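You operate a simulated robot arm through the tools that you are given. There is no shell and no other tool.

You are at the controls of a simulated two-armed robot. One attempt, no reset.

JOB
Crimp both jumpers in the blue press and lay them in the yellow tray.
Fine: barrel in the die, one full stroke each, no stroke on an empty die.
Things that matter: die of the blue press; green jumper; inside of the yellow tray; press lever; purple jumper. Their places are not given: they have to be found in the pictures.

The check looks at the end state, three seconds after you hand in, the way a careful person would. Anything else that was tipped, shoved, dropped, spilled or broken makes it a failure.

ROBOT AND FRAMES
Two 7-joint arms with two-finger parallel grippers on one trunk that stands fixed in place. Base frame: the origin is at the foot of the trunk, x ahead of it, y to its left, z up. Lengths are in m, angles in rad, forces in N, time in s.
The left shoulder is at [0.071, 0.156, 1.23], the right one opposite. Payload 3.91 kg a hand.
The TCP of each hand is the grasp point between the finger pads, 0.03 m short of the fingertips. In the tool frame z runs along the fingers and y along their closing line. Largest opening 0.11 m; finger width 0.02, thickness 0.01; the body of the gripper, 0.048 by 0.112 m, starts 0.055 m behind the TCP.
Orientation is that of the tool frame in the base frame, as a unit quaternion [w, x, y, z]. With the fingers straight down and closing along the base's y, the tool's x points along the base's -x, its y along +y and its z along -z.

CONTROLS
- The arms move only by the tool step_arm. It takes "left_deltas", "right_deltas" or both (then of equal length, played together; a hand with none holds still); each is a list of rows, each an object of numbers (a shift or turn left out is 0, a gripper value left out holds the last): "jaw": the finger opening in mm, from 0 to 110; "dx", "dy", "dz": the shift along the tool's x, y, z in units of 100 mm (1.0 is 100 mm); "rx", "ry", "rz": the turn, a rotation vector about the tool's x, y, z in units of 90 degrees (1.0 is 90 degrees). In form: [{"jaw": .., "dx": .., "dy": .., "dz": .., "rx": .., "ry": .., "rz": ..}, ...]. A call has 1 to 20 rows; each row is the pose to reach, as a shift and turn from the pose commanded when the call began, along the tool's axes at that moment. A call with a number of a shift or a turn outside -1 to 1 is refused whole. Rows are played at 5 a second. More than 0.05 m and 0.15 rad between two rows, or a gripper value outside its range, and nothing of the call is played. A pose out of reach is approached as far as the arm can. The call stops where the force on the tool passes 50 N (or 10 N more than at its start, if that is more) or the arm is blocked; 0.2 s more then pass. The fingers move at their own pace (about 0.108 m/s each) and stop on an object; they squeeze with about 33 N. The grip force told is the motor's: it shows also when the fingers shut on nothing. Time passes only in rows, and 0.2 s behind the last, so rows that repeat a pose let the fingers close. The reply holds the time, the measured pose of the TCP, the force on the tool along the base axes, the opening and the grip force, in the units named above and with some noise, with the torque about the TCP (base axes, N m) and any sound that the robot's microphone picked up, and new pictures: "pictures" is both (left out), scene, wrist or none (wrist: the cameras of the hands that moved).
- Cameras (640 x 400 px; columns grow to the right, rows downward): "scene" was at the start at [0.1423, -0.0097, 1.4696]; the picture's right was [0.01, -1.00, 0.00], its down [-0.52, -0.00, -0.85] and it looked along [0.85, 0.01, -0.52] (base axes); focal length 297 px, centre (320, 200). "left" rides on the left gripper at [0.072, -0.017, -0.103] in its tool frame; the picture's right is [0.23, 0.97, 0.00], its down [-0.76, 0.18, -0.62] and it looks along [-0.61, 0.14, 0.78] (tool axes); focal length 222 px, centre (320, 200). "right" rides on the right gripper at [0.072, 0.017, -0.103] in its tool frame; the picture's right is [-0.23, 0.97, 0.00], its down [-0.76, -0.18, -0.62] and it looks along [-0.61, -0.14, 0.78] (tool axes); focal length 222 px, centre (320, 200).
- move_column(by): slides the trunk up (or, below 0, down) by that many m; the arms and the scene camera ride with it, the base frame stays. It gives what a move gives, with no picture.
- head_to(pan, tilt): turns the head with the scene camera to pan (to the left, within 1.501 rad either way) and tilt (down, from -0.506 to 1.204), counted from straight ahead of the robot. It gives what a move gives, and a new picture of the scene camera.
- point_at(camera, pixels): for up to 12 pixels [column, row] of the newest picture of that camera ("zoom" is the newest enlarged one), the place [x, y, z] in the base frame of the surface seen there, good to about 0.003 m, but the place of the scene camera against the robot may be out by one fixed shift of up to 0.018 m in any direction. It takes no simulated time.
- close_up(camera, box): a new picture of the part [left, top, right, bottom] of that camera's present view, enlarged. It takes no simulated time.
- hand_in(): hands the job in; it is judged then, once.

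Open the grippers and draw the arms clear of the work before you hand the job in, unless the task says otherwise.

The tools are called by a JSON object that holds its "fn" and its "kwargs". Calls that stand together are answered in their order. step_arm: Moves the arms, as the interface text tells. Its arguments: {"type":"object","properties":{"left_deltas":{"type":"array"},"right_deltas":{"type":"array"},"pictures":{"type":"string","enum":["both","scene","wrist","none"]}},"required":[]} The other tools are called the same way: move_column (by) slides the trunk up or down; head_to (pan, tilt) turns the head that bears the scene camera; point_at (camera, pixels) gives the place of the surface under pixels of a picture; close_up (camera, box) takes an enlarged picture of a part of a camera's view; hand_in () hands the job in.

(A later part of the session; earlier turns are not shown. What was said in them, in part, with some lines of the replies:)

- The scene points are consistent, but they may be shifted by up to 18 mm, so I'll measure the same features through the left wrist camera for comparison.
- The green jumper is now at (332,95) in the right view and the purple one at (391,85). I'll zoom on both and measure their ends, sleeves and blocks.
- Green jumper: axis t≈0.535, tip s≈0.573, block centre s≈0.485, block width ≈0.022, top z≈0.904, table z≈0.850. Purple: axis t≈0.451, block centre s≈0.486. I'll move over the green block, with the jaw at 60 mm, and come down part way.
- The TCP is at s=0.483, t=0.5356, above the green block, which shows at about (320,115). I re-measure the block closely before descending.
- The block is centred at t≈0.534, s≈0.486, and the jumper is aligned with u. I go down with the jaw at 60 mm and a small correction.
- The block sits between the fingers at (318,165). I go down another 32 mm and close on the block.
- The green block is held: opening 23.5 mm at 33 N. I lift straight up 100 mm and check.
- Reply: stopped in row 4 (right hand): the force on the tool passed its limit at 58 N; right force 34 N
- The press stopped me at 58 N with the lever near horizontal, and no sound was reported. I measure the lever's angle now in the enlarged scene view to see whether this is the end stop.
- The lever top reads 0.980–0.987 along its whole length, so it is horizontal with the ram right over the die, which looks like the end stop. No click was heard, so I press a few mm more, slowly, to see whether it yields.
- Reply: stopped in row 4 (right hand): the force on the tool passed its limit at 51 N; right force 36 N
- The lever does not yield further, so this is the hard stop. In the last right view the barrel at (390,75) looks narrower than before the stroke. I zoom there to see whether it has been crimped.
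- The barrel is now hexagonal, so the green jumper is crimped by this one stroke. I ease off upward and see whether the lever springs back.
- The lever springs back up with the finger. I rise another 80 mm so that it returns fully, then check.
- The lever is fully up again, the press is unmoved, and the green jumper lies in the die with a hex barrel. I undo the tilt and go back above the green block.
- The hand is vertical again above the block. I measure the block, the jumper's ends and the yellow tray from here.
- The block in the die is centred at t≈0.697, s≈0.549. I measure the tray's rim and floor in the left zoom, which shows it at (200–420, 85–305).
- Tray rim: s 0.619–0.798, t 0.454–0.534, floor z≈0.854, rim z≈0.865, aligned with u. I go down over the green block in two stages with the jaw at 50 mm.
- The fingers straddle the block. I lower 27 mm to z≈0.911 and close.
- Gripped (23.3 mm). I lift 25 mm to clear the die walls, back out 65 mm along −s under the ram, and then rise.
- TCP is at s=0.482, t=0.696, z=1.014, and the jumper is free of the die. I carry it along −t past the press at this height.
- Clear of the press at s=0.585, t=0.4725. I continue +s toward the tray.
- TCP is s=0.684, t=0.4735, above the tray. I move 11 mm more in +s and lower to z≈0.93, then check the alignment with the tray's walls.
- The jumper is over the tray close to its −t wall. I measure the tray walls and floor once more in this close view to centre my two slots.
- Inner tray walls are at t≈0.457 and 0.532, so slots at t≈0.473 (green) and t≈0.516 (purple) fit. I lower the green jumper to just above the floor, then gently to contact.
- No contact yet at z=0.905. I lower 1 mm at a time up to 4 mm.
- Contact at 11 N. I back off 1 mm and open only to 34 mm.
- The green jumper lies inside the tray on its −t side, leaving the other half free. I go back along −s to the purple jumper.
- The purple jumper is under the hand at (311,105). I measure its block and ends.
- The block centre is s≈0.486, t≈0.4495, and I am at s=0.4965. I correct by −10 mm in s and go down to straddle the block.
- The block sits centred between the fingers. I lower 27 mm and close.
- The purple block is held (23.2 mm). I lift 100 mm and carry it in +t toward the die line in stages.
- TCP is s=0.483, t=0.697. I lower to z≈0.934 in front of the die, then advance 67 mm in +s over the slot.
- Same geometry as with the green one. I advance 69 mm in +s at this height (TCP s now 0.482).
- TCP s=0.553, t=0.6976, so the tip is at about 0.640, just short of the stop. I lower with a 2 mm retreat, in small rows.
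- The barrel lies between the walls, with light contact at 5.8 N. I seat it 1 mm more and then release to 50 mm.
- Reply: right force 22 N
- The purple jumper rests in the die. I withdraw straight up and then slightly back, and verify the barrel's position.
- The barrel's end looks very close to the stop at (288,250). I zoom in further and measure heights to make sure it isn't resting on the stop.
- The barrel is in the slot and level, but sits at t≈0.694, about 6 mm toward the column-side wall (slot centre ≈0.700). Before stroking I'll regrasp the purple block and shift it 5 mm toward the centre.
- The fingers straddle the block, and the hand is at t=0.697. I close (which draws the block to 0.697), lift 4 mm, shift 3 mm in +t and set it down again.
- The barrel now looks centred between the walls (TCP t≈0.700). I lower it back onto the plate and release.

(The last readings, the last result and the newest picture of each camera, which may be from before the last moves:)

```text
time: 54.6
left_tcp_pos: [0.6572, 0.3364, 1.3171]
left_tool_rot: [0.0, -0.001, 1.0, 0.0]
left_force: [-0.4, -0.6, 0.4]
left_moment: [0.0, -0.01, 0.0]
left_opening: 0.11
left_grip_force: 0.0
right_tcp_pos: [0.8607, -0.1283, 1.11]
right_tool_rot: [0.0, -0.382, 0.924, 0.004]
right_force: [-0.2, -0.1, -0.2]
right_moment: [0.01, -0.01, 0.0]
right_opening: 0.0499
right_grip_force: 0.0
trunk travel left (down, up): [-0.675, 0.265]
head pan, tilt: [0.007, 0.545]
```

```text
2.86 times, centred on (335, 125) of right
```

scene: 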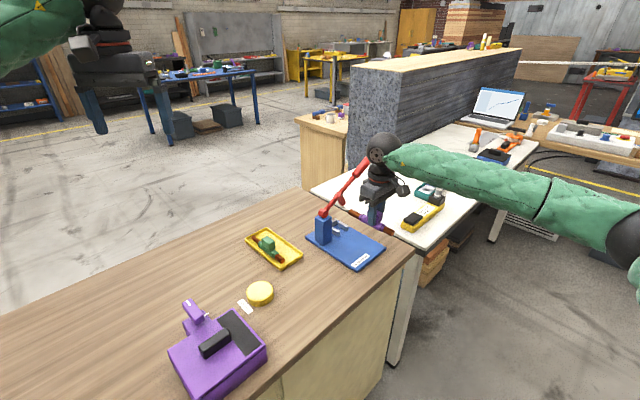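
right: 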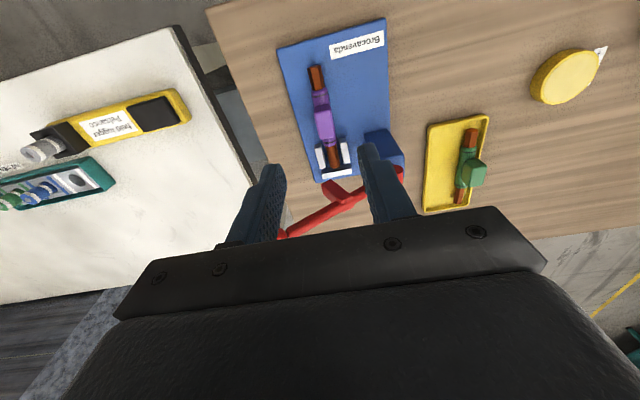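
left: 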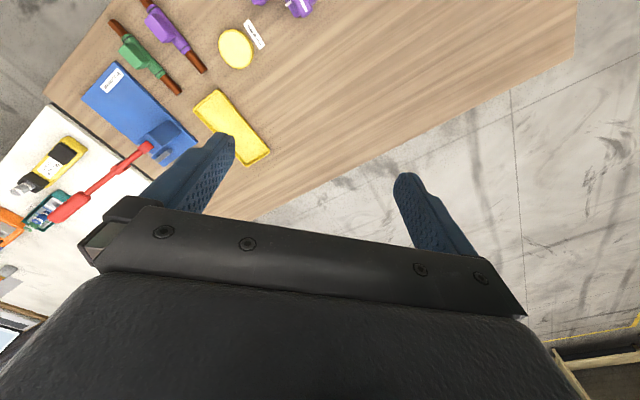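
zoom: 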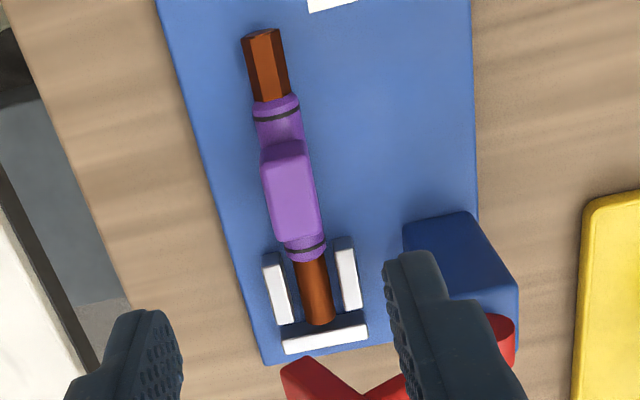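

The barrel is now well centred between the walls with its tip just before the stop. I close the fingers, tilt forward and hover over the lever rod as before.

{"fn": "step_arm", "kwargs": {"right_deltas": [{"jaw": 0, "dz": -0.1}, {"jaw": 0, "dz": -0.2, "dx": -0.2, "dy": -0.06, "rx": 0.05, "ry": -0.05}, {"jaw": 0, "dz": -0.2, "dx": -0.42, "dy": -0.12, "rx": 0.1, "ry": -0.1}, {"jaw": 0, "dz": -0.2, "dx": -0.64, "dy": -0.18, "rx": 0.155, "ry": -0.155}, {"jaw": 0, "dz": -0.2, "dx": -0.853, "dy": -0.241, "rx": 0.212, "ry": -0.212}], "pictures": "both"}}

{"fn": "close_up", "kwargs": {"camera": "scene", "box": [310, 130, 420, 270]}}

```text
time: 55.8
left_tcp_pos: [0.6587, 0.3364, 1.3166]
left_tool_rot: [0.0, -0.001, 1.0, -0.001]
left_force: [-0.3, -0.9, 0.9]
left_moment: [-0.01, -0.01, 0.01]
left_opening: 0.11
left_grip_force: 0.1
right_tcp_pos: [0.9405, -0.0843, 1.1301]
right_tool_rot: [0.216, -0.372, 0.899, -0.086]
right_force: [1.1, 0.9, 0.9]
right_moment: [-0.01, 0.02, -0.03]
right_opening: 0.0001
right_grip_force: 33.0
trunk travel left (down, up): [-0.675, 0.265]
head pan, tilt: [0.007, 0.545]
```

scene: 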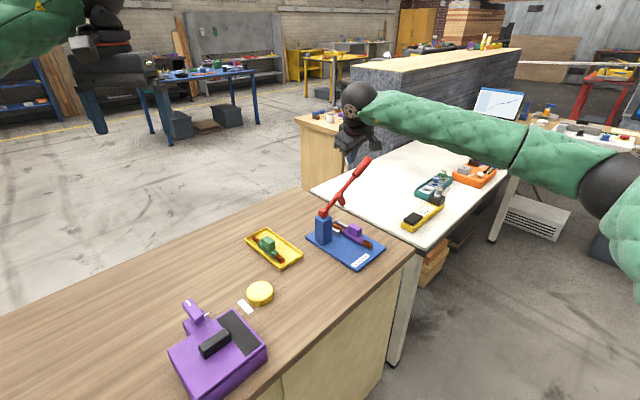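
right: 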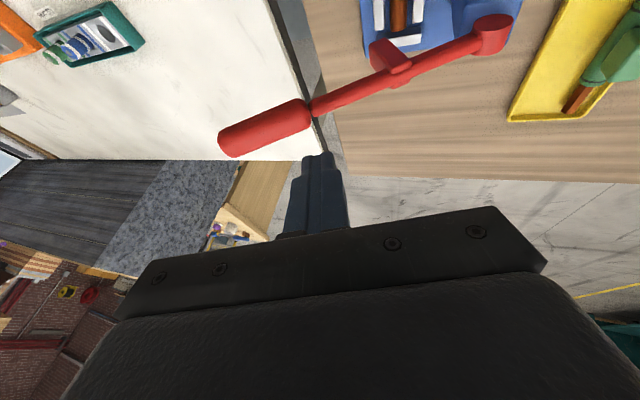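

```text
2.86 times, centred on (365, 200) of scene
```

zoom: 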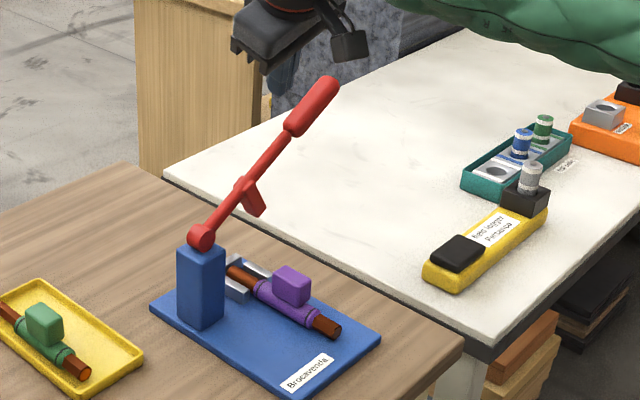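

The fingertips are over the rod in the same spot as before. I descend 57 mm to just above it.

{"fn": "step_arm", "kwargs": {"right_deltas": [{"dx": 0.06, "dy": 0.06, "dz": 0.17}, {"dx": 0.12, "dy": 0.12, "dz": 0.34}, {"dx": 0.183, "dy": 0.183, "dz": 0.508}], "pictures": "wrist"}}

{"fn": "close_up", "kwargs": {"camera": "scene", "box": [310, 140, 400, 240]}}

```text
time: 56.6
left_tcp_pos: [0.6596, 0.3364, 1.3165]
left_tool_rot: [0.001, -0.001, 1.0, 0.0]
left_force: [-0.1, 0.6, 0.6]
left_moment: [0.03, -0.02, 0.01]
left_opening: 0.11
left_grip_force: 0.1
right_tcp_pos: [0.9404, -0.0858, 1.0729]
right_tool_rot: [0.215, -0.37, 0.9, -0.086]
right_force: [0.1, -0.2, 0.4]
right_moment: [-0.03, -0.03, 0.0]
right_opening: 0.0
right_grip_force: 32.6
trunk travel left (down, up): [-0.675, 0.265]
head pan, tilt: [0.007, 0.545]
```

right: 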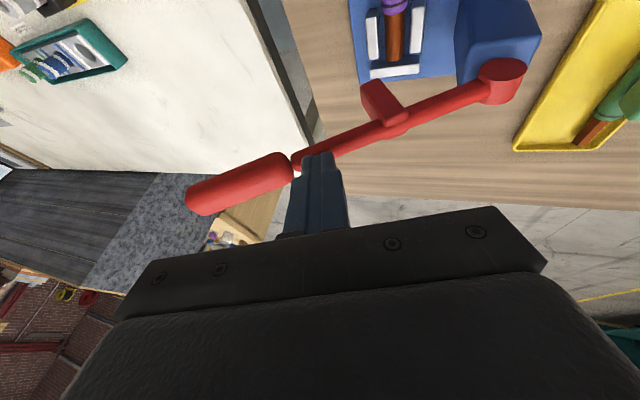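

```text
4.00 times, centred on (355, 190) of scene
```

zoom: 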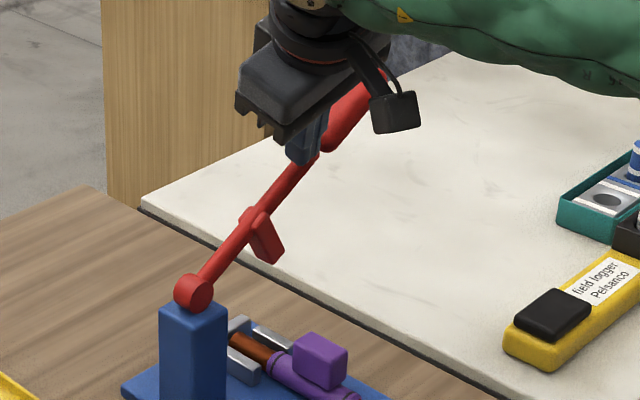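

Same hover pose as for the first stroke. I press down in one continuous stroke, slowing near the end stop.

{"fn": "step_arm", "kwargs": {"right_deltas": [{"dx": 0.032, "dy": 0.032, "dz": 0.089}, {"dx": 0.064, "dy": 0.064, "dz": 0.178}, {"dx": 0.096, "dy": 0.096, "dz": 0.267}, {"dx": 0.128, "dy": 0.128, "dz": 0.356}, {"dx": 0.16, "dy": 0.16, "dz": 0.445}, {"dx": 0.18, "dy": 0.18, "dz": 0.499}, {"dx": 0.199, "dy": 0.199, "dz": 0.552}, {"dx": 0.215, "dy": 0.215, "dz": 0.597}, {"dx": 0.231, "dy": 0.231, "dz": 0.641}, {"dx": 0.247, "dy": 0.247, "dz": 0.686}, {"dx": 0.257, "dy": 0.257, "dz": 0.713}], "pictures": "wrist"}}

{"fn": "close_up", "kwargs": {"camera": "scene", "box": [310, 160, 400, 260]}}

{"fn": "close_up", "kwargs": {"camera": "right", "box": [330, 0, 460, 130]}}

```text
time: 58.8
left_tcp_pos: [0.6544, 0.3344, 1.3191]
left_tool_rot: [0.001, 0.0, 1.0, 0.0]
left_force: [-0.4, -0.3, -0.7]
left_moment: [-0.01, 0.03, -0.01]
left_opening: 0.1101
left_grip_force: 0.0
right_tcp_pos: [0.9389, -0.0843, 1.0092]
right_tool_rot: [0.223, -0.369, 0.898, -0.086]
right_force: [-21.4, -7.1, 22.4]
right_moment: [-0.08, 0.51, 0.09]
right_opening: 0.0001
right_grip_force: 33.3
trunk travel left (down, up): [-0.675, 0.265]
head pan, tilt: [0.007, 0.545]
stopped in row 10 (right hand): the force on the tool passed its limit at 55 N (the readings are from after the stop); the commanded pose is now the measured one
```

right: 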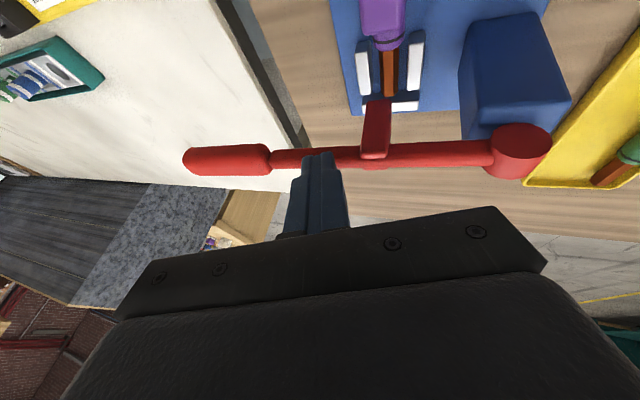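

```text
4.00 times, centred on (355, 210) of scene
```

zoom: 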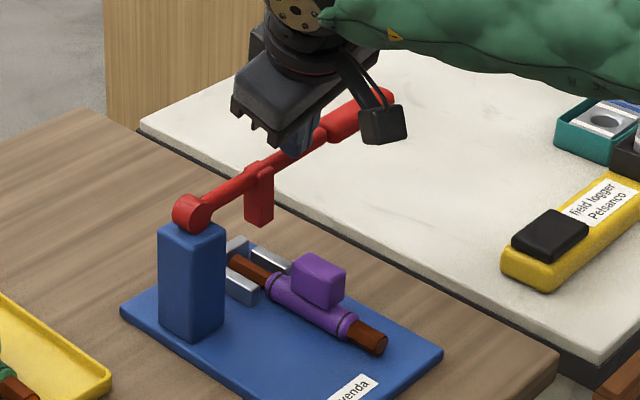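

```text
3.08 times, centred on (395, 65) of right
```

zoom: 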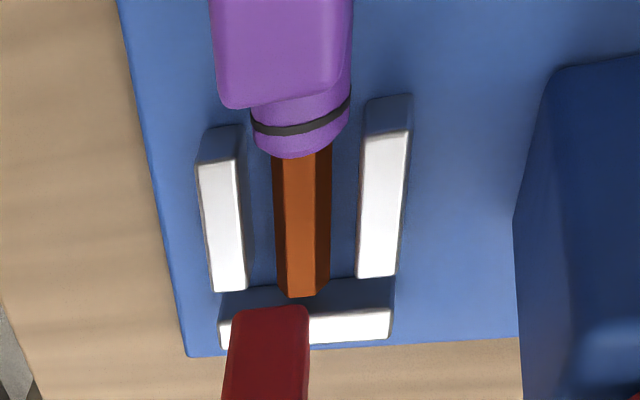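

The lever hit its stop and the purple barrel is now hexagonal, so it is crimped. I let the lever rise with the finger until it is clear.

{"fn": "step_arm", "kwargs": {"right_deltas": [{"dx": -0.016, "dy": -0.016, "dz": -0.045}, {"dx": -0.048, "dy": -0.048, "dz": -0.134}, {"dx": -0.08, "dy": -0.08, "dz": -0.223}, {"dx": -0.112, "dy": -0.112, "dz": -0.312}, {"dx": -0.16, "dy": -0.16, "dz": -0.445}, {"dx": -0.208, "dy": -0.208, "dz": -0.579}, {"dx": -0.257, "dy": -0.257, "dz": -0.713}, {"dx": -0.321, "dy": -0.321, "dz": -0.891}, {"dx": -0.353, "dy": -0.353, "dz": -0.98}], "pictures": "both"}}

{"fn": "close_up", "kwargs": {"camera": "scene", "box": [310, 130, 420, 270]}}

```text
time: 60.8
left_tcp_pos: [0.6593, 0.3368, 1.317]
left_tool_rot: [0.0, -0.002, 1.0, 0.0]
left_force: [-0.6, 0.0, 0.8]
left_moment: [-0.01, 0.0, 0.04]
left_opening: 0.1097
left_grip_force: 0.0
right_tcp_pos: [0.9396, -0.087, 1.1129]
right_tool_rot: [0.221, -0.369, 0.899, -0.086]
right_force: [0.3, 1.2, 0.9]
right_moment: [0.0, 0.0, 0.02]
right_opening: 0.0
right_grip_force: 33.0
trunk travel left (down, up): [-0.675, 0.265]
head pan, tilt: [0.007, 0.545]
```

scene: 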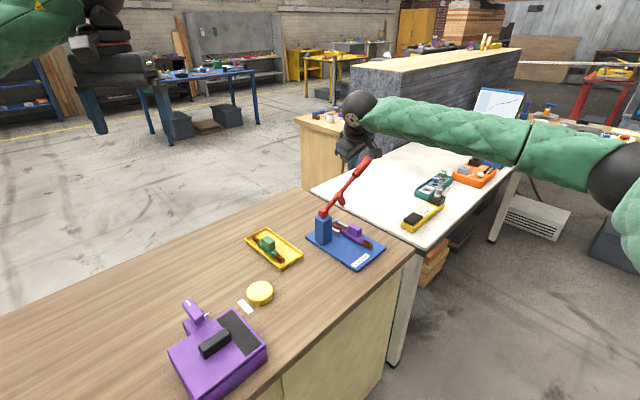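
right: 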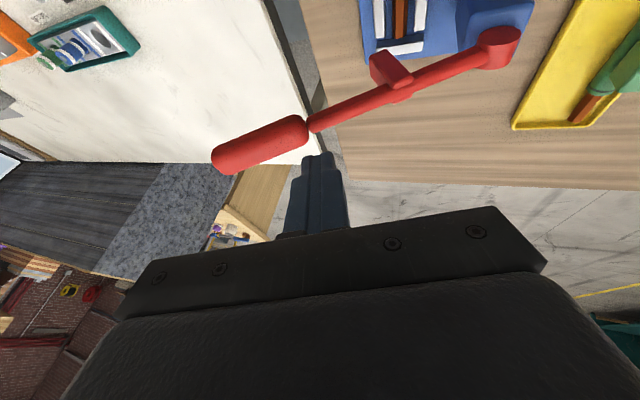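

```text
2.86 times, centred on (365, 200) of scene
```

zoom: 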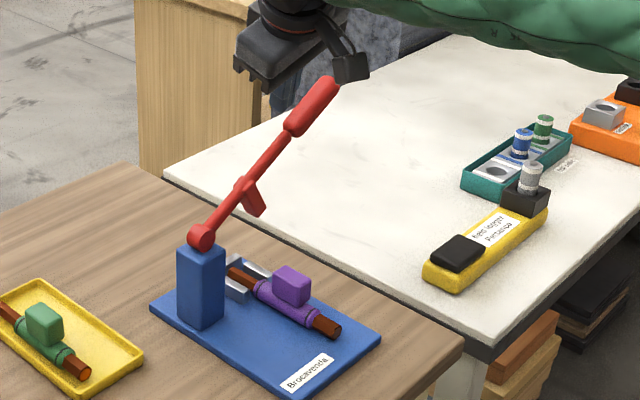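

The lever is fully back up and the press is unmoved. I undo the tilt and return above the purple block.

{"fn": "step_arm", "kwargs": {"right_deltas": [{"dx": 0.149, "dy": 0.041, "dz": -0.065, "rx": -0.0435, "ry": 0.0435}, {"dx": 0.298, "dy": 0.083, "dz": -0.131, "rx": -0.087, "ry": 0.087}, {"dx": 0.447, "dy": 0.124, "dz": -0.196, "rx": -0.1305, "ry": 0.1305}, {"dx": 0.596, "dy": 0.166, "dz": -0.262, "rx": -0.174, "ry": 0.174}, {"dx": 0.745, "dy": 0.207, "dz": -0.327, "rx": -0.2175, "ry": 0.2175, "jaw": 50}, {"dx": 0.745, "dy": 0.207, "dz": -0.327, "rx": -0.2175, "ry": 0.2175, "jaw": 50}], "pictures": "wrist"}}

{"fn": "close_up", "kwargs": {"camera": "right", "box": [270, 50, 430, 240]}}

```text
time: 62.1
left_tcp_pos: [0.6576, 0.3356, 1.3168]
left_tool_rot: [0.0, -0.001, 1.0, 0.0]
left_force: [0.4, -1.3, 0.5]
left_moment: [0.0, 0.01, 0.02]
left_opening: 0.11
left_grip_force: 0.1
right_tcp_pos: [0.8673, -0.1216, 1.1126]
right_tool_rot: [-0.001, -0.381, 0.925, 0.006]
right_force: [-0.4, 0.2, 0.3]
right_moment: [0.02, 0.02, 0.04]
right_opening: 0.0501
right_grip_force: 0.0
trunk travel left (down, up): [-0.675, 0.265]
head pan, tilt: [0.007, 0.545]
```

right: 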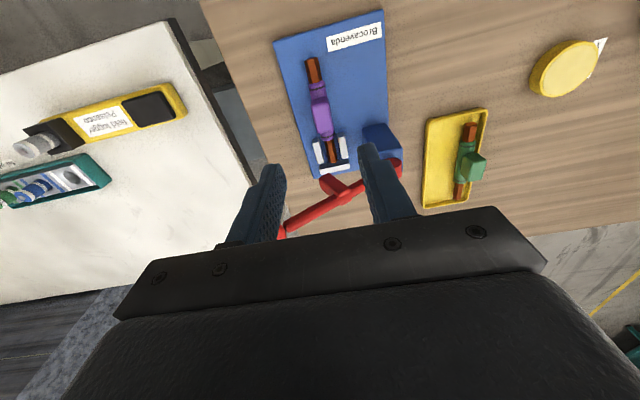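

```text
2.11 times, centred on (350, 145) of right
```

zoom: 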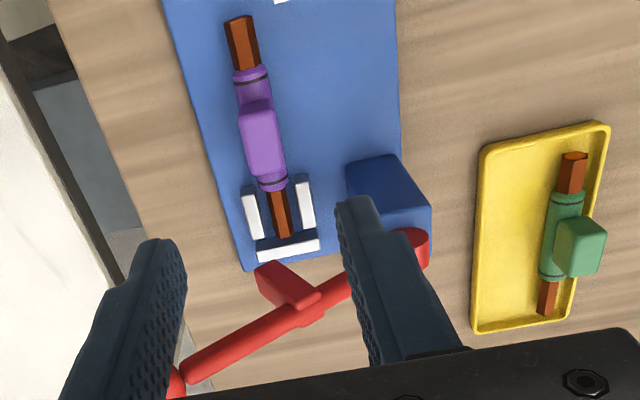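

The purple jumper is crimped, sitting a touch off-centre after the stroke. I measure its block before grasping.

{"fn": "point_at", "kwargs": {"camera": "zoom", "pixels": [[242, 118], [273, 108], [253, 170], [285, 160], [262, 140], [240, 28], [284, 232], [278, 200], [265, 178], [256, 105]]}}

```text
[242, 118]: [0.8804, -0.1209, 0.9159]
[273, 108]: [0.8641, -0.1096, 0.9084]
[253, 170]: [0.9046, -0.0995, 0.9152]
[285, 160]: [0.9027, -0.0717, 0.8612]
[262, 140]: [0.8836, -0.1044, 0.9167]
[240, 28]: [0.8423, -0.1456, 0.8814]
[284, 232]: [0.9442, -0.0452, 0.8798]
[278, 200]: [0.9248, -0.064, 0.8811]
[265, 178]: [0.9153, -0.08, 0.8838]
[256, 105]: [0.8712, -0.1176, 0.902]
```

The block is centred at t≈0.6985, s≈0.5505. I move over it, fix a 0.6° residual tilt, and descend to z≈0.94.

{"fn": "step_arm", "kwargs": {"right_deltas": [{"dx": -0.235, "dy": 0.005, "rx": 0.007}, {"dx": -0.235, "dy": 0.005, "rx": 0.007, "dz": 0.35}, {"dx": -0.235, "dy": 0.005, "rx": 0.007, "dz": 0.7}, {"dx": -0.235, "dy": 0.005, "rx": 0.007, "dz": 1.0}], "pictures": "none"}}

{"fn": "step_arm", "kwargs": {"right_deltas": [{"dz": 0.35}, {"dz": 0.7}], "pictures": "wrist"}}

```text
time: 63.1
left_tcp_pos: [0.6594, 0.3369, 1.3163]
left_tool_rot: [0.0, -0.001, 1.0, 0.001]
left_force: [-0.1, 0.6, 0.2]
left_moment: [-0.03, 0.02, -0.02]
left_opening: 0.1098
left_grip_force: 0.0
right_tcp_pos: [0.8833, -0.1052, 1.01]
right_tool_rot: [0.003, -0.382, 0.924, 0.0]
right_force: [-0.6, 0.1, -0.3]
right_moment: [-0.03, 0.01, 0.02]
right_opening: 0.0501
right_grip_force: 0.1
trunk travel left (down, up): [-0.675, 0.265]
head pan, tilt: [0.007, 0.545]
```

```text
time: 63.8
left_tcp_pos: [0.6592, 0.3367, 1.3152]
left_tool_rot: [0.0, -0.001, 1.0, 0.0]
left_force: [0.1, -0.3, 0.1]
left_moment: [0.01, 0.0, -0.01]
left_opening: 0.1101
left_grip_force: 0.0
right_tcp_pos: [0.881, -0.1044, 0.9424]
right_tool_rot: [0.002, -0.382, 0.924, 0.0]
right_force: [0.7, -1.2, -0.6]
right_moment: [0.04, 0.02, 0.01]
right_opening: 0.0499
right_grip_force: 0.0
trunk travel left (down, up): [-0.675, 0.265]
head pan, tilt: [0.007, 0.545]
```

right: 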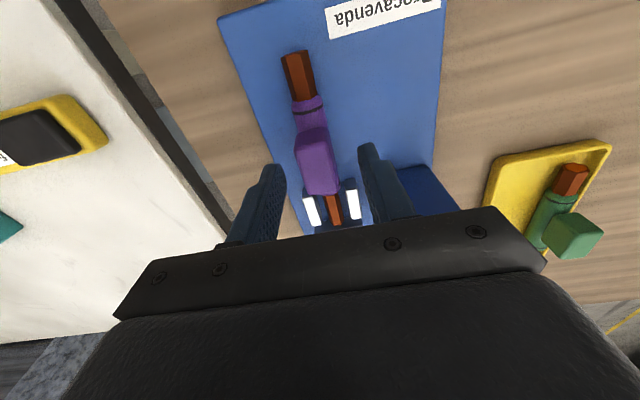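

The block sits between the fingers at (318,160). I lower 30 mm to z≈0.9125, close, then lift 25 mm, back out under the ram and rise.

{"fn": "step_arm", "kwargs": {"right_deltas": [{"dz": 0.15}, {"dz": 0.3}, {"dz": 0.3, "jaw": 15}, {"dz": 0.3, "jaw": 15}, {"dz": 0.3, "jaw": 10}], "pictures": "wrist"}}

{"fn": "step_arm", "kwargs": {"right_deltas": [{"dz": -0.13}, {"dz": -0.25}, {"dz": -0.25, "dx": 0.3}, {"dz": -0.25, "dx": 0.65}, {"dz": -0.6, "dx": 0.65}, {"dz": -1.0, "dx": 0.65}], "pictures": "both"}}

```text
time: 65.0
left_tcp_pos: [0.6594, 0.3368, 1.3165]
left_tool_rot: [0.0, -0.001, 1.0, 0.0]
left_force: [-0.2, -0.6, 0.5]
left_moment: [-0.03, 0.0, -0.03]
left_opening: 0.1101
left_grip_force: 0.1
right_tcp_pos: [0.8796, -0.1033, 0.9103]
right_tool_rot: [0.002, -0.382, 0.924, 0.0]
right_force: [0.3, 0.3, 0.1]
right_moment: [0.0, 0.04, 0.03]
right_opening: 0.0232
right_grip_force: 33.3
trunk travel left (down, up): [-0.675, 0.265]
head pan, tilt: [0.007, 0.545]
```

right: 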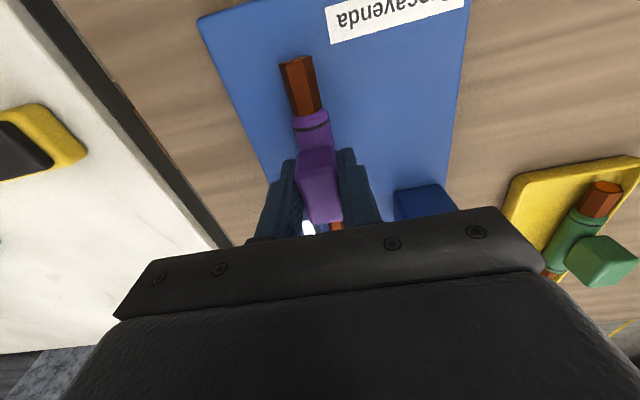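

```text
time: 66.3
left_tcp_pos: [0.6572, 0.3354, 1.3175]
left_tool_rot: [0.001, 0.0, 1.0, 0.001]
left_force: [-0.5, -0.4, 0.3]
left_moment: [-0.01, 0.03, 0.0]
left_opening: 0.1099
left_grip_force: 0.1
right_tcp_pos: [0.837, -0.1537, 1.0116]
right_tool_rot: [0.002, -0.381, 0.924, 0.001]
right_force: [-0.4, -0.4, 0.1]
right_moment: [0.03, -0.04, 0.02]
right_opening: 0.0235
right_grip_force: 33.3
trunk travel left (down, up): [-0.675, 0.265]
head pan, tilt: [0.007, 0.545]
```

scene: 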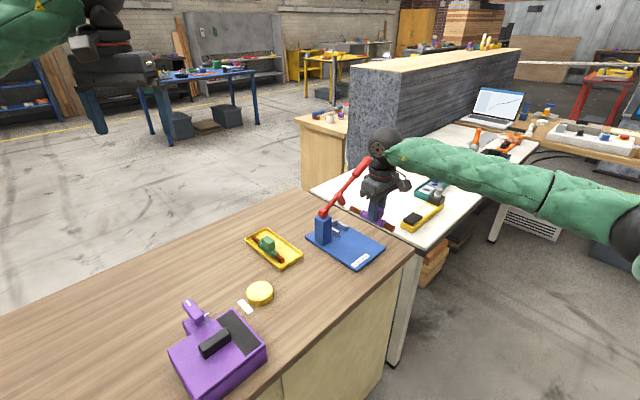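
right: 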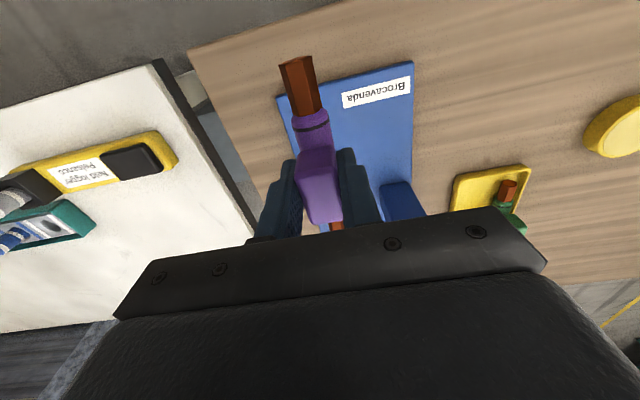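

The purple jumper is out of the die. I carry it along −t past the press to the tray's free lane (t≈0.516).

{"fn": "step_arm", "kwargs": {"right_deltas": [{"dy": 0.35}, {"dy": 0.7}, {"dy": 1.0}], "pictures": "none"}}

{"fn": "step_arm", "kwargs": {"right_deltas": [{"dy": 0.3}, {"dy": 0.6}, {"dy": 0.84}], "pictures": "none"}}

{"fn": "step_arm", "kwargs": {"right_deltas": [{"dx": -0.33}, {"dx": -0.66}, {"dx": -1.0}], "pictures": "both"}}

```text
time: 67.2
left_tcp_pos: [0.6579, 0.3372, 1.3162]
left_tool_rot: [-0.001, -0.001, 1.0, 0.0]
left_force: [-0.2, 0.6, 0.0]
left_moment: [0.0, 0.03, 0.0]
left_opening: 0.1101
left_grip_force: 0.0
right_tcp_pos: [0.769, -0.0803, 1.0127]
right_tool_rot: [0.002, -0.381, 0.924, 0.001]
right_force: [0.2, 0.5, -0.8]
right_moment: [0.0, 0.0, 0.0]
right_opening: 0.0234
right_grip_force: 33.3
trunk travel left (down, up): [-0.675, 0.265]
head pan, tilt: [0.007, 0.545]
```

```text
time: 68.0
left_tcp_pos: [0.6581, 0.3364, 1.3163]
left_tool_rot: [0.0, 0.0, 1.0, 0.001]
left_force: [-0.4, 0.5, 0.1]
left_moment: [0.02, 0.0, -0.03]
left_opening: 0.11
left_grip_force: 0.1
right_tcp_pos: [0.7086, -0.0199, 1.0122]
right_tool_rot: [0.002, -0.381, 0.925, 0.001]
right_force: [0.0, 0.9, -0.8]
right_moment: [-0.03, 0.01, 0.0]
right_opening: 0.0235
right_grip_force: 32.7
trunk travel left (down, up): [-0.675, 0.265]
head pan, tilt: [0.007, 0.545]
```

```text
time: 68.8
left_tcp_pos: [0.6593, 0.3361, 1.3157]
left_tool_rot: [0.0, 0.0, 1.0, -0.001]
left_force: [0.3, 0.9, 0.1]
left_moment: [-0.04, 0.0, -0.04]
left_opening: 0.11
left_grip_force: 0.1
right_tcp_pos: [0.7784, 0.051, 1.0153]
right_tool_rot: [0.0, -0.381, 0.924, 0.0]
right_force: [-0.7, 0.9, -0.3]
right_moment: [-0.04, -0.03, 0.01]
right_opening: 0.0232
right_grip_force: 33.1
trunk travel left (down, up): [-0.675, 0.265]
head pan, tilt: [0.007, 0.545]
```

scene: 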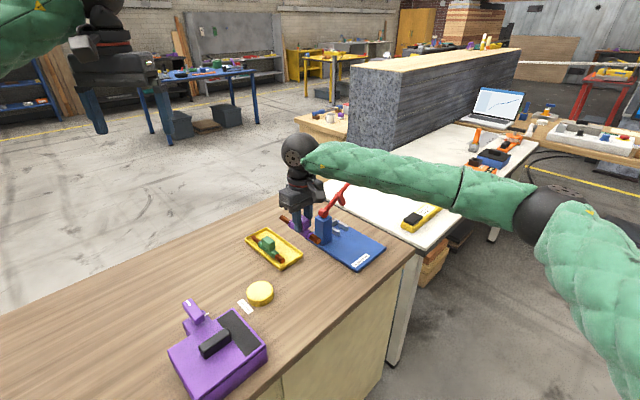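
right: 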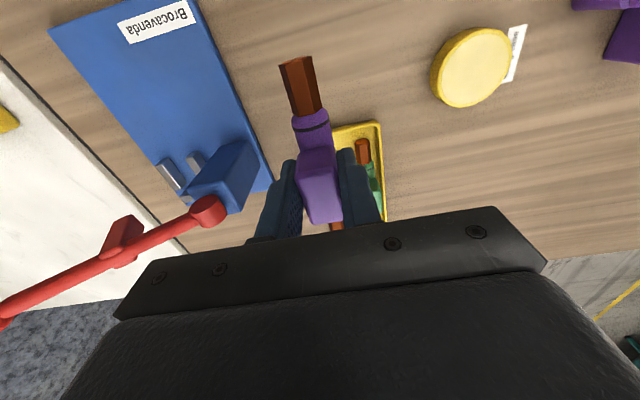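

At s=0.5865, t=0.514. I continue +s by another 100 mm and then look.

{"fn": "step_arm", "kwargs": {"right_deltas": [{"dx": -0.35}, {"dx": -0.7}, {"dx": -1.0}], "pictures": "wrist"}}

{"fn": "close_up", "kwargs": {"camera": "right", "box": [220, 0, 400, 180]}}

{"fn": "close_up", "kwargs": {"camera": "scene", "box": [220, 140, 340, 280]}}

```text
time: 69.5
left_tcp_pos: [0.6587, 0.3369, 1.317]
left_tool_rot: [0.0, 0.0, 1.0, 0.0]
left_force: [-0.1, -1.2, -0.7]
left_moment: [-0.01, 0.01, 0.0]
left_opening: 0.11
left_grip_force: 0.1
right_tcp_pos: [0.8494, 0.1215, 1.0119]
right_tool_rot: [0.001, -0.381, 0.925, 0.0]
right_force: [-0.6, 0.6, 0.1]
right_moment: [0.0, 0.02, 0.03]
right_opening: 0.0232
right_grip_force: 32.8
trunk travel left (down, up): [-0.675, 0.265]
head pan, tilt: [0.007, 0.545]
```

right: 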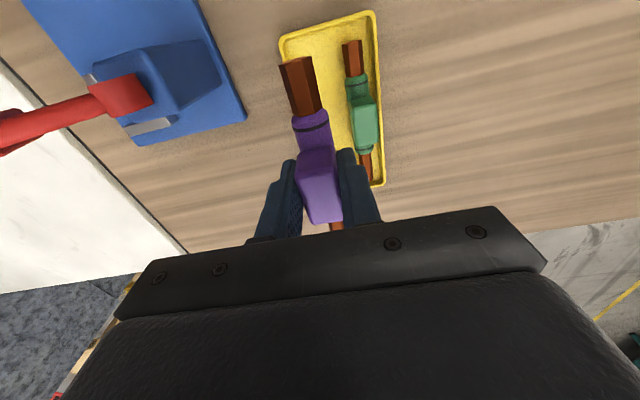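

```text
2.22 times, centred on (310, 90) of right
```

zoom: 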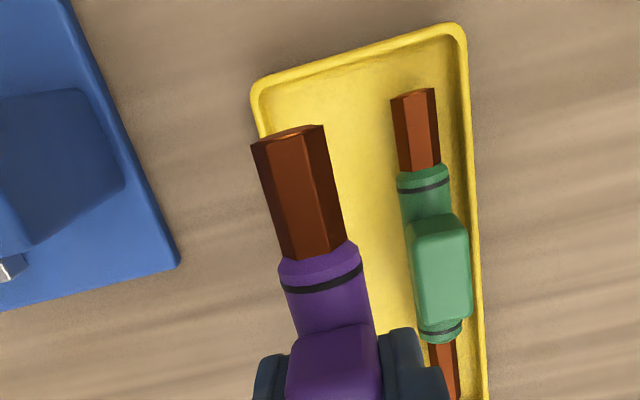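

```text
2.86 times, centred on (280, 210) of scene
```

zoom: 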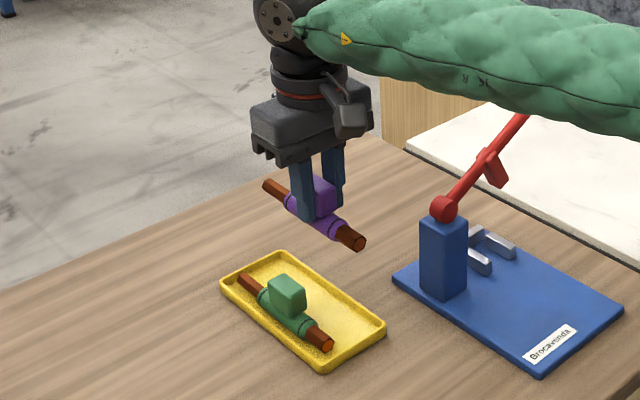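

I measure the green jumper in the tray from the right view to set the lane for the purple one.

{"fn": "point_at", "kwargs": {"camera": "right", "pixels": [[353, 105], [374, 102], [358, 138], [363, 120], [353, 48], [366, 172], [355, 80], [284, 60], [375, 50], [381, 120], [330, 40], [340, 130]]}}

```text
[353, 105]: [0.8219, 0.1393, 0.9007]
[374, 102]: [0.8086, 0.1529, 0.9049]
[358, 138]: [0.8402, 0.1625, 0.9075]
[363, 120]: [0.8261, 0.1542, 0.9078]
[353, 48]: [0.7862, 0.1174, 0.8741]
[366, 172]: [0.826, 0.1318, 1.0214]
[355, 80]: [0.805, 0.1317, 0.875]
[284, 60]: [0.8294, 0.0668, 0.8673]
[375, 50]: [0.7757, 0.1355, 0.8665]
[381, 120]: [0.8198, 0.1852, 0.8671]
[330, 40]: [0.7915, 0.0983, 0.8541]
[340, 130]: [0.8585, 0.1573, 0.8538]
```

Green occupies t≈0.4625–0.4855, and the tray's inner walls are at 0.457 and 0.533, so I aim for t=0.5165, s=0.6935. I lower to z≈0.93.

{"fn": "step_arm", "kwargs": {"right_deltas": [{"dx": -0.07, "dy": -0.02, "dz": 0.2}, {"dx": -0.07, "dy": -0.02, "dz": 0.5}, {"dx": -0.07, "dy": -0.02, "dz": 0.82}], "pictures": "wrist"}}

{"fn": "close_up", "kwargs": {"camera": "right", "box": [180, 0, 400, 220]}}

{"fn": "close_up", "kwargs": {"camera": "scene", "box": [220, 180, 320, 290]}}

```text
time: 70.3
left_tcp_pos: [0.6601, 0.3367, 1.3148]
left_tool_rot: [0.0, 0.0, 1.0, 0.0]
left_force: [-0.7, -0.5, -0.7]
left_moment: [-0.01, 0.0, 0.0]
left_opening: 0.1097
left_grip_force: 0.1
right_tcp_pos: [0.8535, 0.1236, 0.9328]
right_tool_rot: [0.002, -0.381, 0.925, 0.001]
right_force: [0.2, -0.5, -1.0]
right_moment: [0.0, 0.0, 0.0]
right_opening: 0.0234
right_grip_force: 33.2
trunk travel left (down, up): [-0.675, 0.265]
head pan, tilt: [0.007, 0.545]
```

right: 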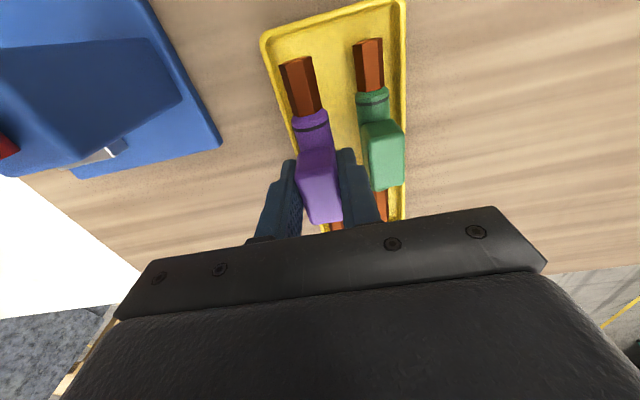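

```text
1.82 times, centred on (290, 110) of right
```

zoom: 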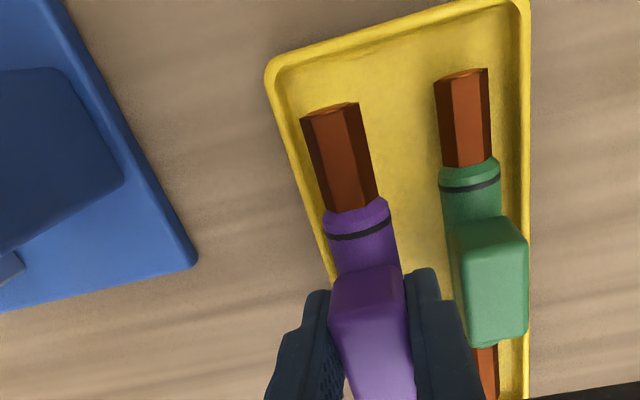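

```text
3.64 times, centred on (270, 235) of scene
```

zoom: 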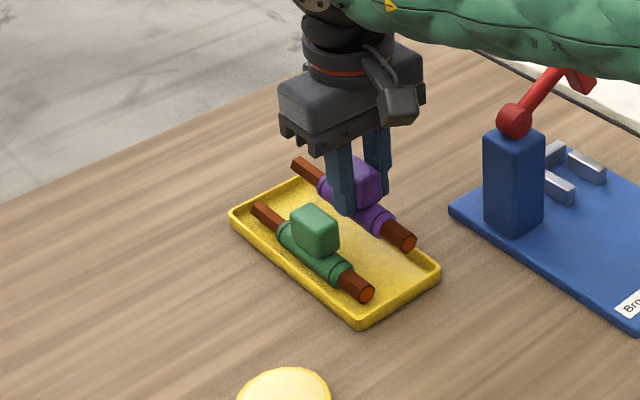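

Purple is centred in its lane (t=0.516), clear of the green one and the wall. I lower to just above contact.

{"fn": "step_arm", "kwargs": {"right_deltas": [{"dz": 0.1}, {"dz": 0.18}, {"dz": 0.24}, {"dz": 0.27}, {"dz": 0.29}], "pictures": "wrist"}}

{"fn": "step_arm", "kwargs": {"right_deltas": [{"dz": 0.01}, {"dz": 0.02}, {"dz": 0.02}], "pictures": "none"}}

```text
time: 71.5
left_tcp_pos: [0.6581, 0.3359, 1.3179]
left_tool_rot: [0.0, 0.0, 1.0, -0.001]
left_force: [0.6, 0.5, 0.3]
left_moment: [0.0, 0.03, -0.02]
left_opening: 0.1097
left_grip_force: 0.1
right_tcp_pos: [0.8551, 0.1249, 0.903]
right_tool_rot: [0.002, -0.381, 0.925, 0.0]
right_force: [-0.6, -0.6, 6.6]
right_moment: [-0.38, 0.29, 0.05]
right_opening: 0.0235
right_grip_force: 33.2
trunk travel left (down, up): [-0.675, 0.265]
head pan, tilt: [0.007, 0.545]
```

right: 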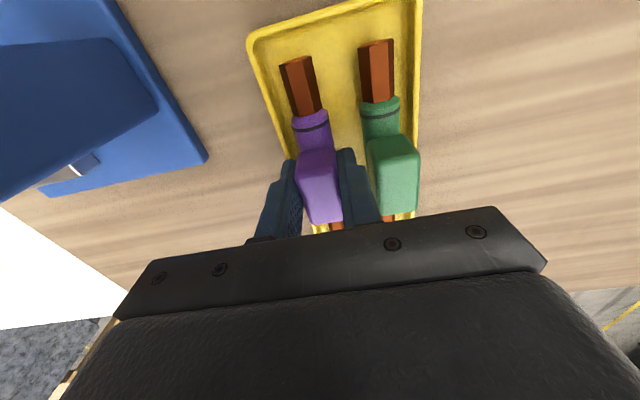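

```text
time: 72.3
left_tcp_pos: [0.6576, 0.3363, 1.3172]
left_tool_rot: [0.001, -0.001, 1.0, 0.0]
left_force: [-0.1, -0.4, -0.7]
left_moment: [0.0, -0.03, -0.01]
left_opening: 0.1099
left_grip_force: 0.1
right_tcp_pos: [0.8547, 0.1248, 0.9014]
right_tool_rot: [0.004, -0.38, 0.925, 0.0]
right_force: [8.1, 1.3, 24.7]
right_moment: [-0.04, -0.2, 0.05]
right_opening: 0.0237
right_grip_force: 33.3
trunk travel left (down, up): [-0.675, 0.265]
head pan, tilt: [0.007, 0.545]
```

The jumper is firmly on the tray floor. I back off 2 mm and open to 31 mm, which leaves the finger about 5 mm from the green block.

{"fn": "step_arm", "kwargs": {"right_deltas": [{"dz": -0.02}, {"dz": -0.02, "jaw": 27}, {"dz": -0.02, "jaw": 31}, {"dz": -0.02, "jaw": 31}], "pictures": "wrist"}}

{"fn": "close_up", "kwargs": {"camera": "scene", "box": [220, 180, 320, 290]}}

```text
time: 73.3
left_tcp_pos: [0.659, 0.3372, 1.3168]
left_tool_rot: [0.0, -0.001, 1.0, 0.0]
left_force: [0.7, -0.4, -1.0]
left_moment: [-0.02, 0.03, 0.0]
left_opening: 0.11
left_grip_force: 0.1
right_tcp_pos: [0.8538, 0.1234, 0.9008]
right_tool_rot: [0.002, -0.38, 0.925, 0.0]
right_force: [0.2, 0.5, 0.4]
right_moment: [-0.01, 0.0, 0.0]
right_opening: 0.0308
right_grip_force: 0.0
trunk travel left (down, up): [-0.675, 0.265]
head pan, tilt: [0.007, 0.545]
```

right: 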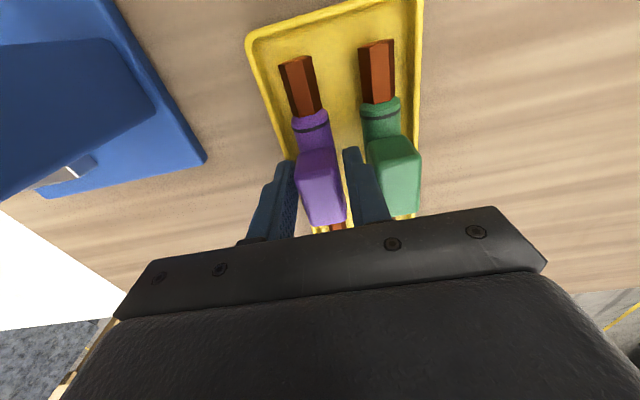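

```text
3.64 times, centred on (270, 235) of scene
```

zoom: 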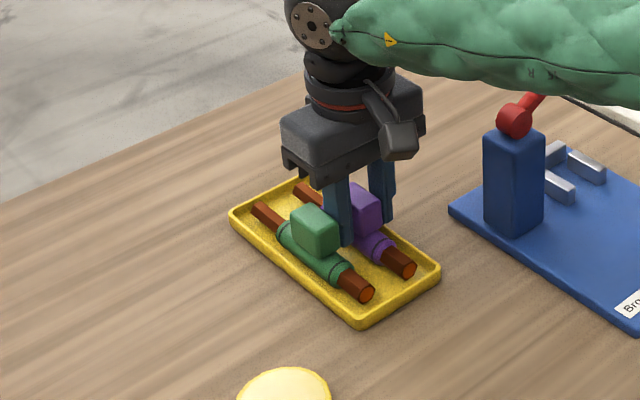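

Both jumpers are in the tray. I withdraw straight up, well clear.

{"fn": "step_arm", "kwargs": {"right_deltas": [{"dz": -0.15}, {"dz": -0.4}, {"dz": -0.7}, {"dz": -1.0}], "pictures": "wrist"}}

{"fn": "step_arm", "kwargs": {"right_deltas": [{"dz": -0.3, "dx": 0.2}, {"dz": -0.6, "dx": 0.5}, {"dz": -0.9, "dx": 0.8}], "pictures": "both"}}

{"fn": "close_up", "kwargs": {"camera": "scene", "box": [220, 190, 320, 290]}}

```text
time: 74.3
left_tcp_pos: [0.6581, 0.3355, 1.3173]
left_tool_rot: [-0.001, 0.0, 1.0, 0.0]
left_force: [-0.6, 0.2, 0.3]
left_moment: [0.02, 0.0, 0.0]
left_opening: 0.1104
left_grip_force: 0.1
right_tcp_pos: [0.8546, 0.1247, 1.0024]
right_tool_rot: [0.001, -0.382, 0.924, 0.001]
right_force: [-0.2, 0.6, 0.2]
right_moment: [0.0, -0.01, 0.02]
right_opening: 0.0311
right_grip_force: 0.0
trunk travel left (down, up): [-0.675, 0.265]
head pan, tilt: [0.007, 0.545]
```

right: 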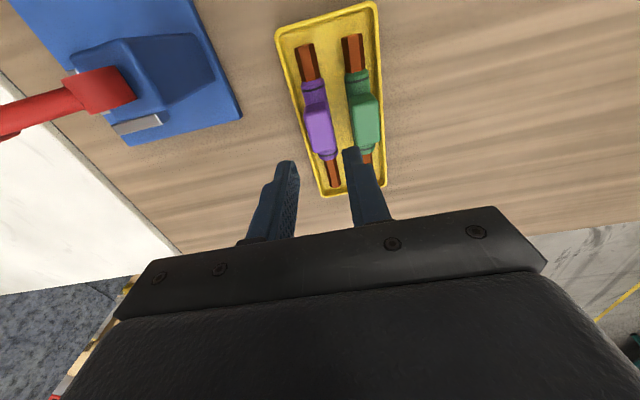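

```text
time: 75.2
left_tcp_pos: [0.6577, 0.3365, 1.3172]
left_tool_rot: [-0.001, -0.001, 1.0, 0.0]
left_force: [0.8, -0.4, 0.2]
left_moment: [-0.02, 0.02, 0.01]
left_opening: 0.11
left_grip_force: 0.0
right_tcp_pos: [0.797, 0.0706, 1.0921]
right_tool_rot: [0.002, -0.382, 0.924, 0.0]
right_force: [0.2, -0.5, -0.2]
right_moment: [0.04, -0.04, 0.0]
right_opening: 0.0309
right_grip_force: 0.0
trunk travel left (down, up): [-0.675, 0.265]
head pan, tilt: [0.007, 0.545]
```

scene: 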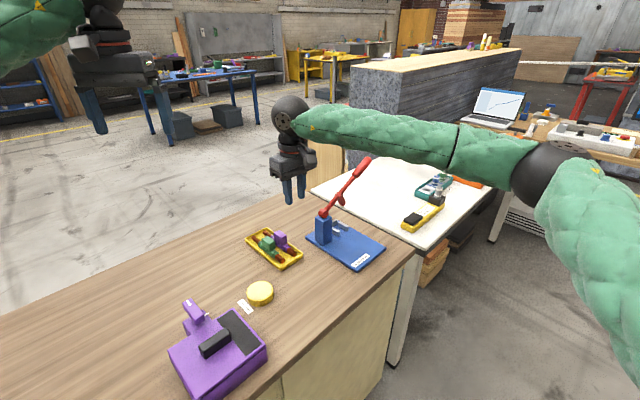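
right: 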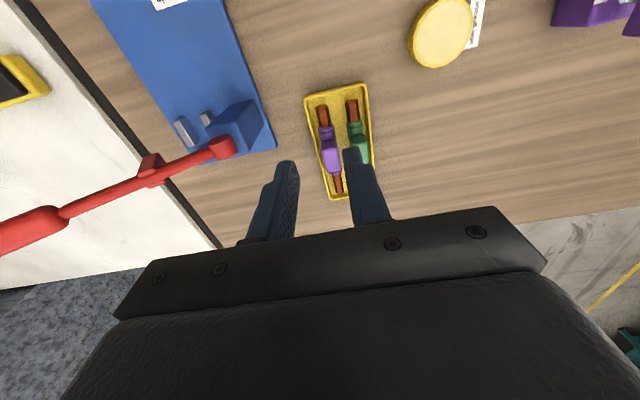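

```text
4.00 times, centred on (270, 240) of scene
```

zoom: 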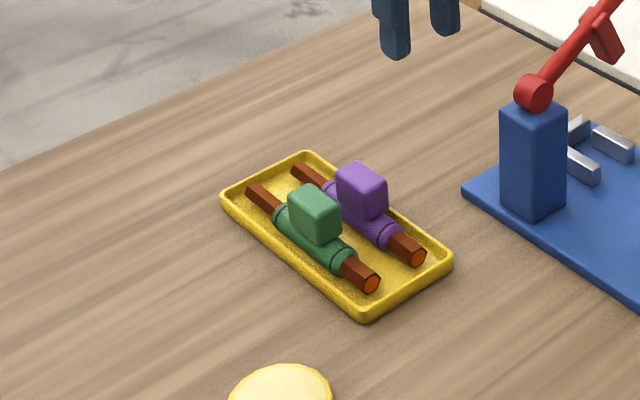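

Both jumpers lie flat inside the tray, upright and crimped at both ends. I open the gripper and draw the right arm up and back to its side, away from the lever.

{"fn": "step_arm", "kwargs": {"right_deltas": [{"dz": -0.3, "dx": 0.2}, {"dz": -0.6, "dx": 0.4}, {"dz": -1.0, "dx": 0.6, "jaw": 110}], "pictures": "none"}}

{"fn": "step_arm", "kwargs": {"right_deltas": [{"dx": 0.3, "dy": -0.3, "dz": -0.2}, {"dx": 0.6, "dy": -0.6, "dz": -0.4}, {"dx": 0.9, "dy": -0.9, "dz": -0.6, "jaw": 110}], "pictures": "none"}}

{"fn": "step_arm", "kwargs": {"right_deltas": [{"dx": 0.3, "dy": -0.3, "dz": -0.1}, {"dx": 0.6, "dy": -0.6, "dz": -0.2}, {"dx": 0.9, "dy": -0.9, "dz": -0.3}], "pictures": "both"}}

{"fn": "close_up", "kwargs": {"camera": "scene", "box": [230, 150, 400, 320]}}

{"fn": "close_up", "kwargs": {"camera": "left", "box": [70, 0, 290, 200]}}

```text
time: 76.0
left_tcp_pos: [0.6577, 0.3368, 1.3158]
left_tool_rot: [0.001, -0.001, 1.0, -0.001]
left_force: [-0.1, 0.1, -1.0]
left_moment: [0.02, 0.01, 0.03]
left_opening: 0.11
left_grip_force: 0.0
right_tcp_pos: [0.7537, 0.0246, 1.1963]
right_tool_rot: [0.001, -0.381, 0.924, 0.001]
right_force: [0.0, 0.3, 0.1]
right_moment: [0.02, -0.03, 0.0]
right_opening: 0.1099
right_grip_force: 0.1
trunk travel left (down, up): [-0.675, 0.265]
head pan, tilt: [0.007, 0.545]
```

```text
time: 76.8
left_tcp_pos: [0.6588, 0.3345, 1.3175]
left_tool_rot: [0.001, 0.0, 1.0, 0.001]
left_force: [0.1, 0.2, 0.5]
left_moment: [0.01, 0.0, -0.01]
left_opening: 0.1101
left_grip_force: 0.0
right_tcp_pos: [0.7545, -0.1064, 1.2501]
right_tool_rot: [0.002, -0.382, 0.924, 0.001]
right_force: [-0.1, 0.9, 0.5]
right_moment: [0.0, 0.01, 0.0]
right_opening: 0.1101
right_grip_force: 0.0
trunk travel left (down, up): [-0.675, 0.265]
head pan, tilt: [0.007, 0.545]
```

```text
time: 77.5
left_tcp_pos: [0.6565, 0.3367, 1.3177]
left_tool_rot: [0.0, 0.0, 1.0, 0.001]
left_force: [-0.7, 0.1, 0.3]
left_moment: [0.0, 0.04, -0.04]
left_opening: 0.11
left_grip_force: 0.0
right_tcp_pos: [0.751, -0.2307, 1.2824]
right_tool_rot: [0.001, -0.381, 0.924, 0.001]
right_force: [-0.8, -0.1, -0.7]
right_moment: [-0.01, 0.02, 0.03]
right_opening: 0.1101
right_grip_force: 0.1
trunk travel left (down, up): [-0.675, 0.265]
head pan, tilt: [0.007, 0.545]
```

scene: 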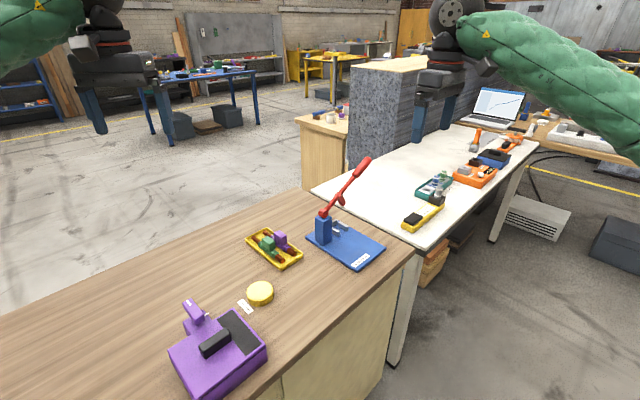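
right: 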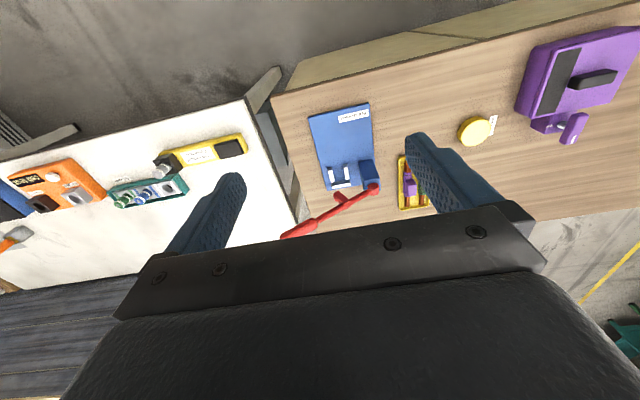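

```text
2.35 times, centred on (315, 235) of scene
```

zoom: 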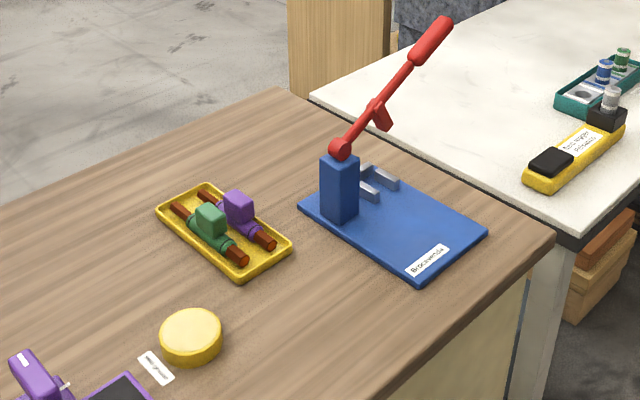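

```text
2.00 times, centred on (180, 100) of left
```

zoom: 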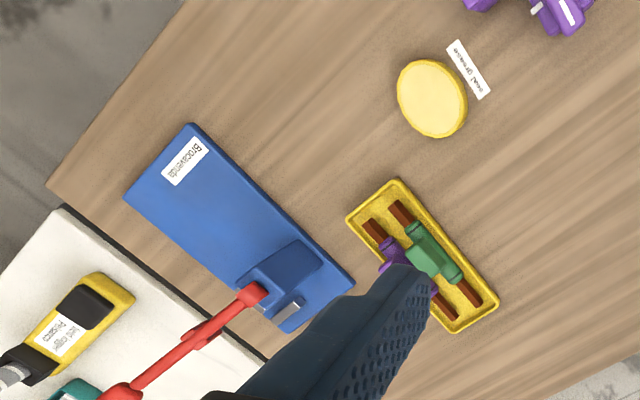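

The press, lever, tray and tin sit at the same pixels as in my first picture, and both arms are clear. I take one last close look at the jumpers in the tray.

{"fn": "close_up", "kwargs": {"camera": "scene", "box": [240, 220, 310, 275]}}

{"fn": "close_up", "kwargs": {"camera": "right", "box": [300, 90, 440, 230]}}

```text
7.27 times, centred on (275, 248) of scene
```

zoom: 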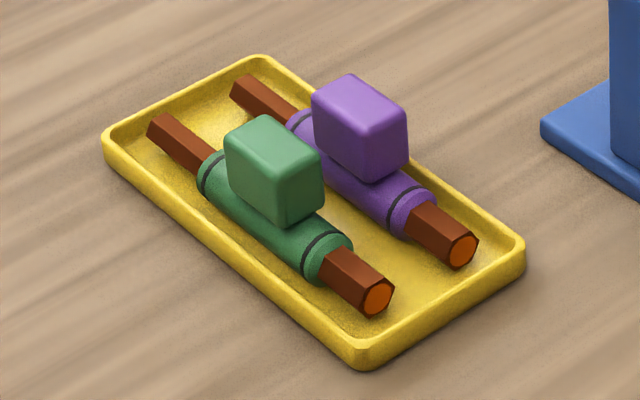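

```text
2.86 times, centred on (370, 160) of right
```

zoom: 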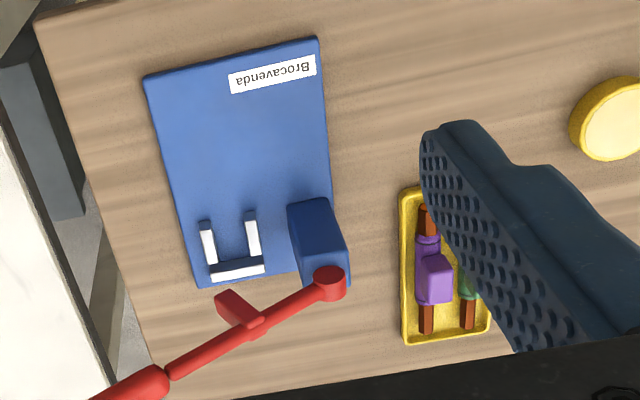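

Both jumpers lie fully inside the tray with hexagonal ends. The die is empty, the lever is up, the grippers are open and both arms are clear, so I hand the job in.

{"fn": "hand_in", "kwargs": {}}

```text
The job is handed in.
```

Both jumpers are crimped and lying side by side inside the yellow tray, and I've handed the job in; the result of the check has not come back yet.

- **Crimping:** Each jumper got one lever stroke, down to the stop, with its round barrel between the die walls. Both barrels turned hexagonal. During the green jumper's stroke I pressed a few millimetres further against the stop; the lever did not move and was not raised in between. There was no stroke on an empty die.
- **Repositioning:** The purple barrel first sat about 6 mm off-centre in the die, so I regrasped it and moved it towards the middle before its stroke.
- **Force at the stop:** The force limit cut both strokes off as the lever hit the stop, at 58 N for green and 55 N for purple. The further press on green was cut off at 51 N.
- **Surroundings:** In the last pictures the press, lever, tray and grease tin are where they were at the start. The lever is back up, the die is empty, both grippers are open, and the right arm is drawn back to its side.
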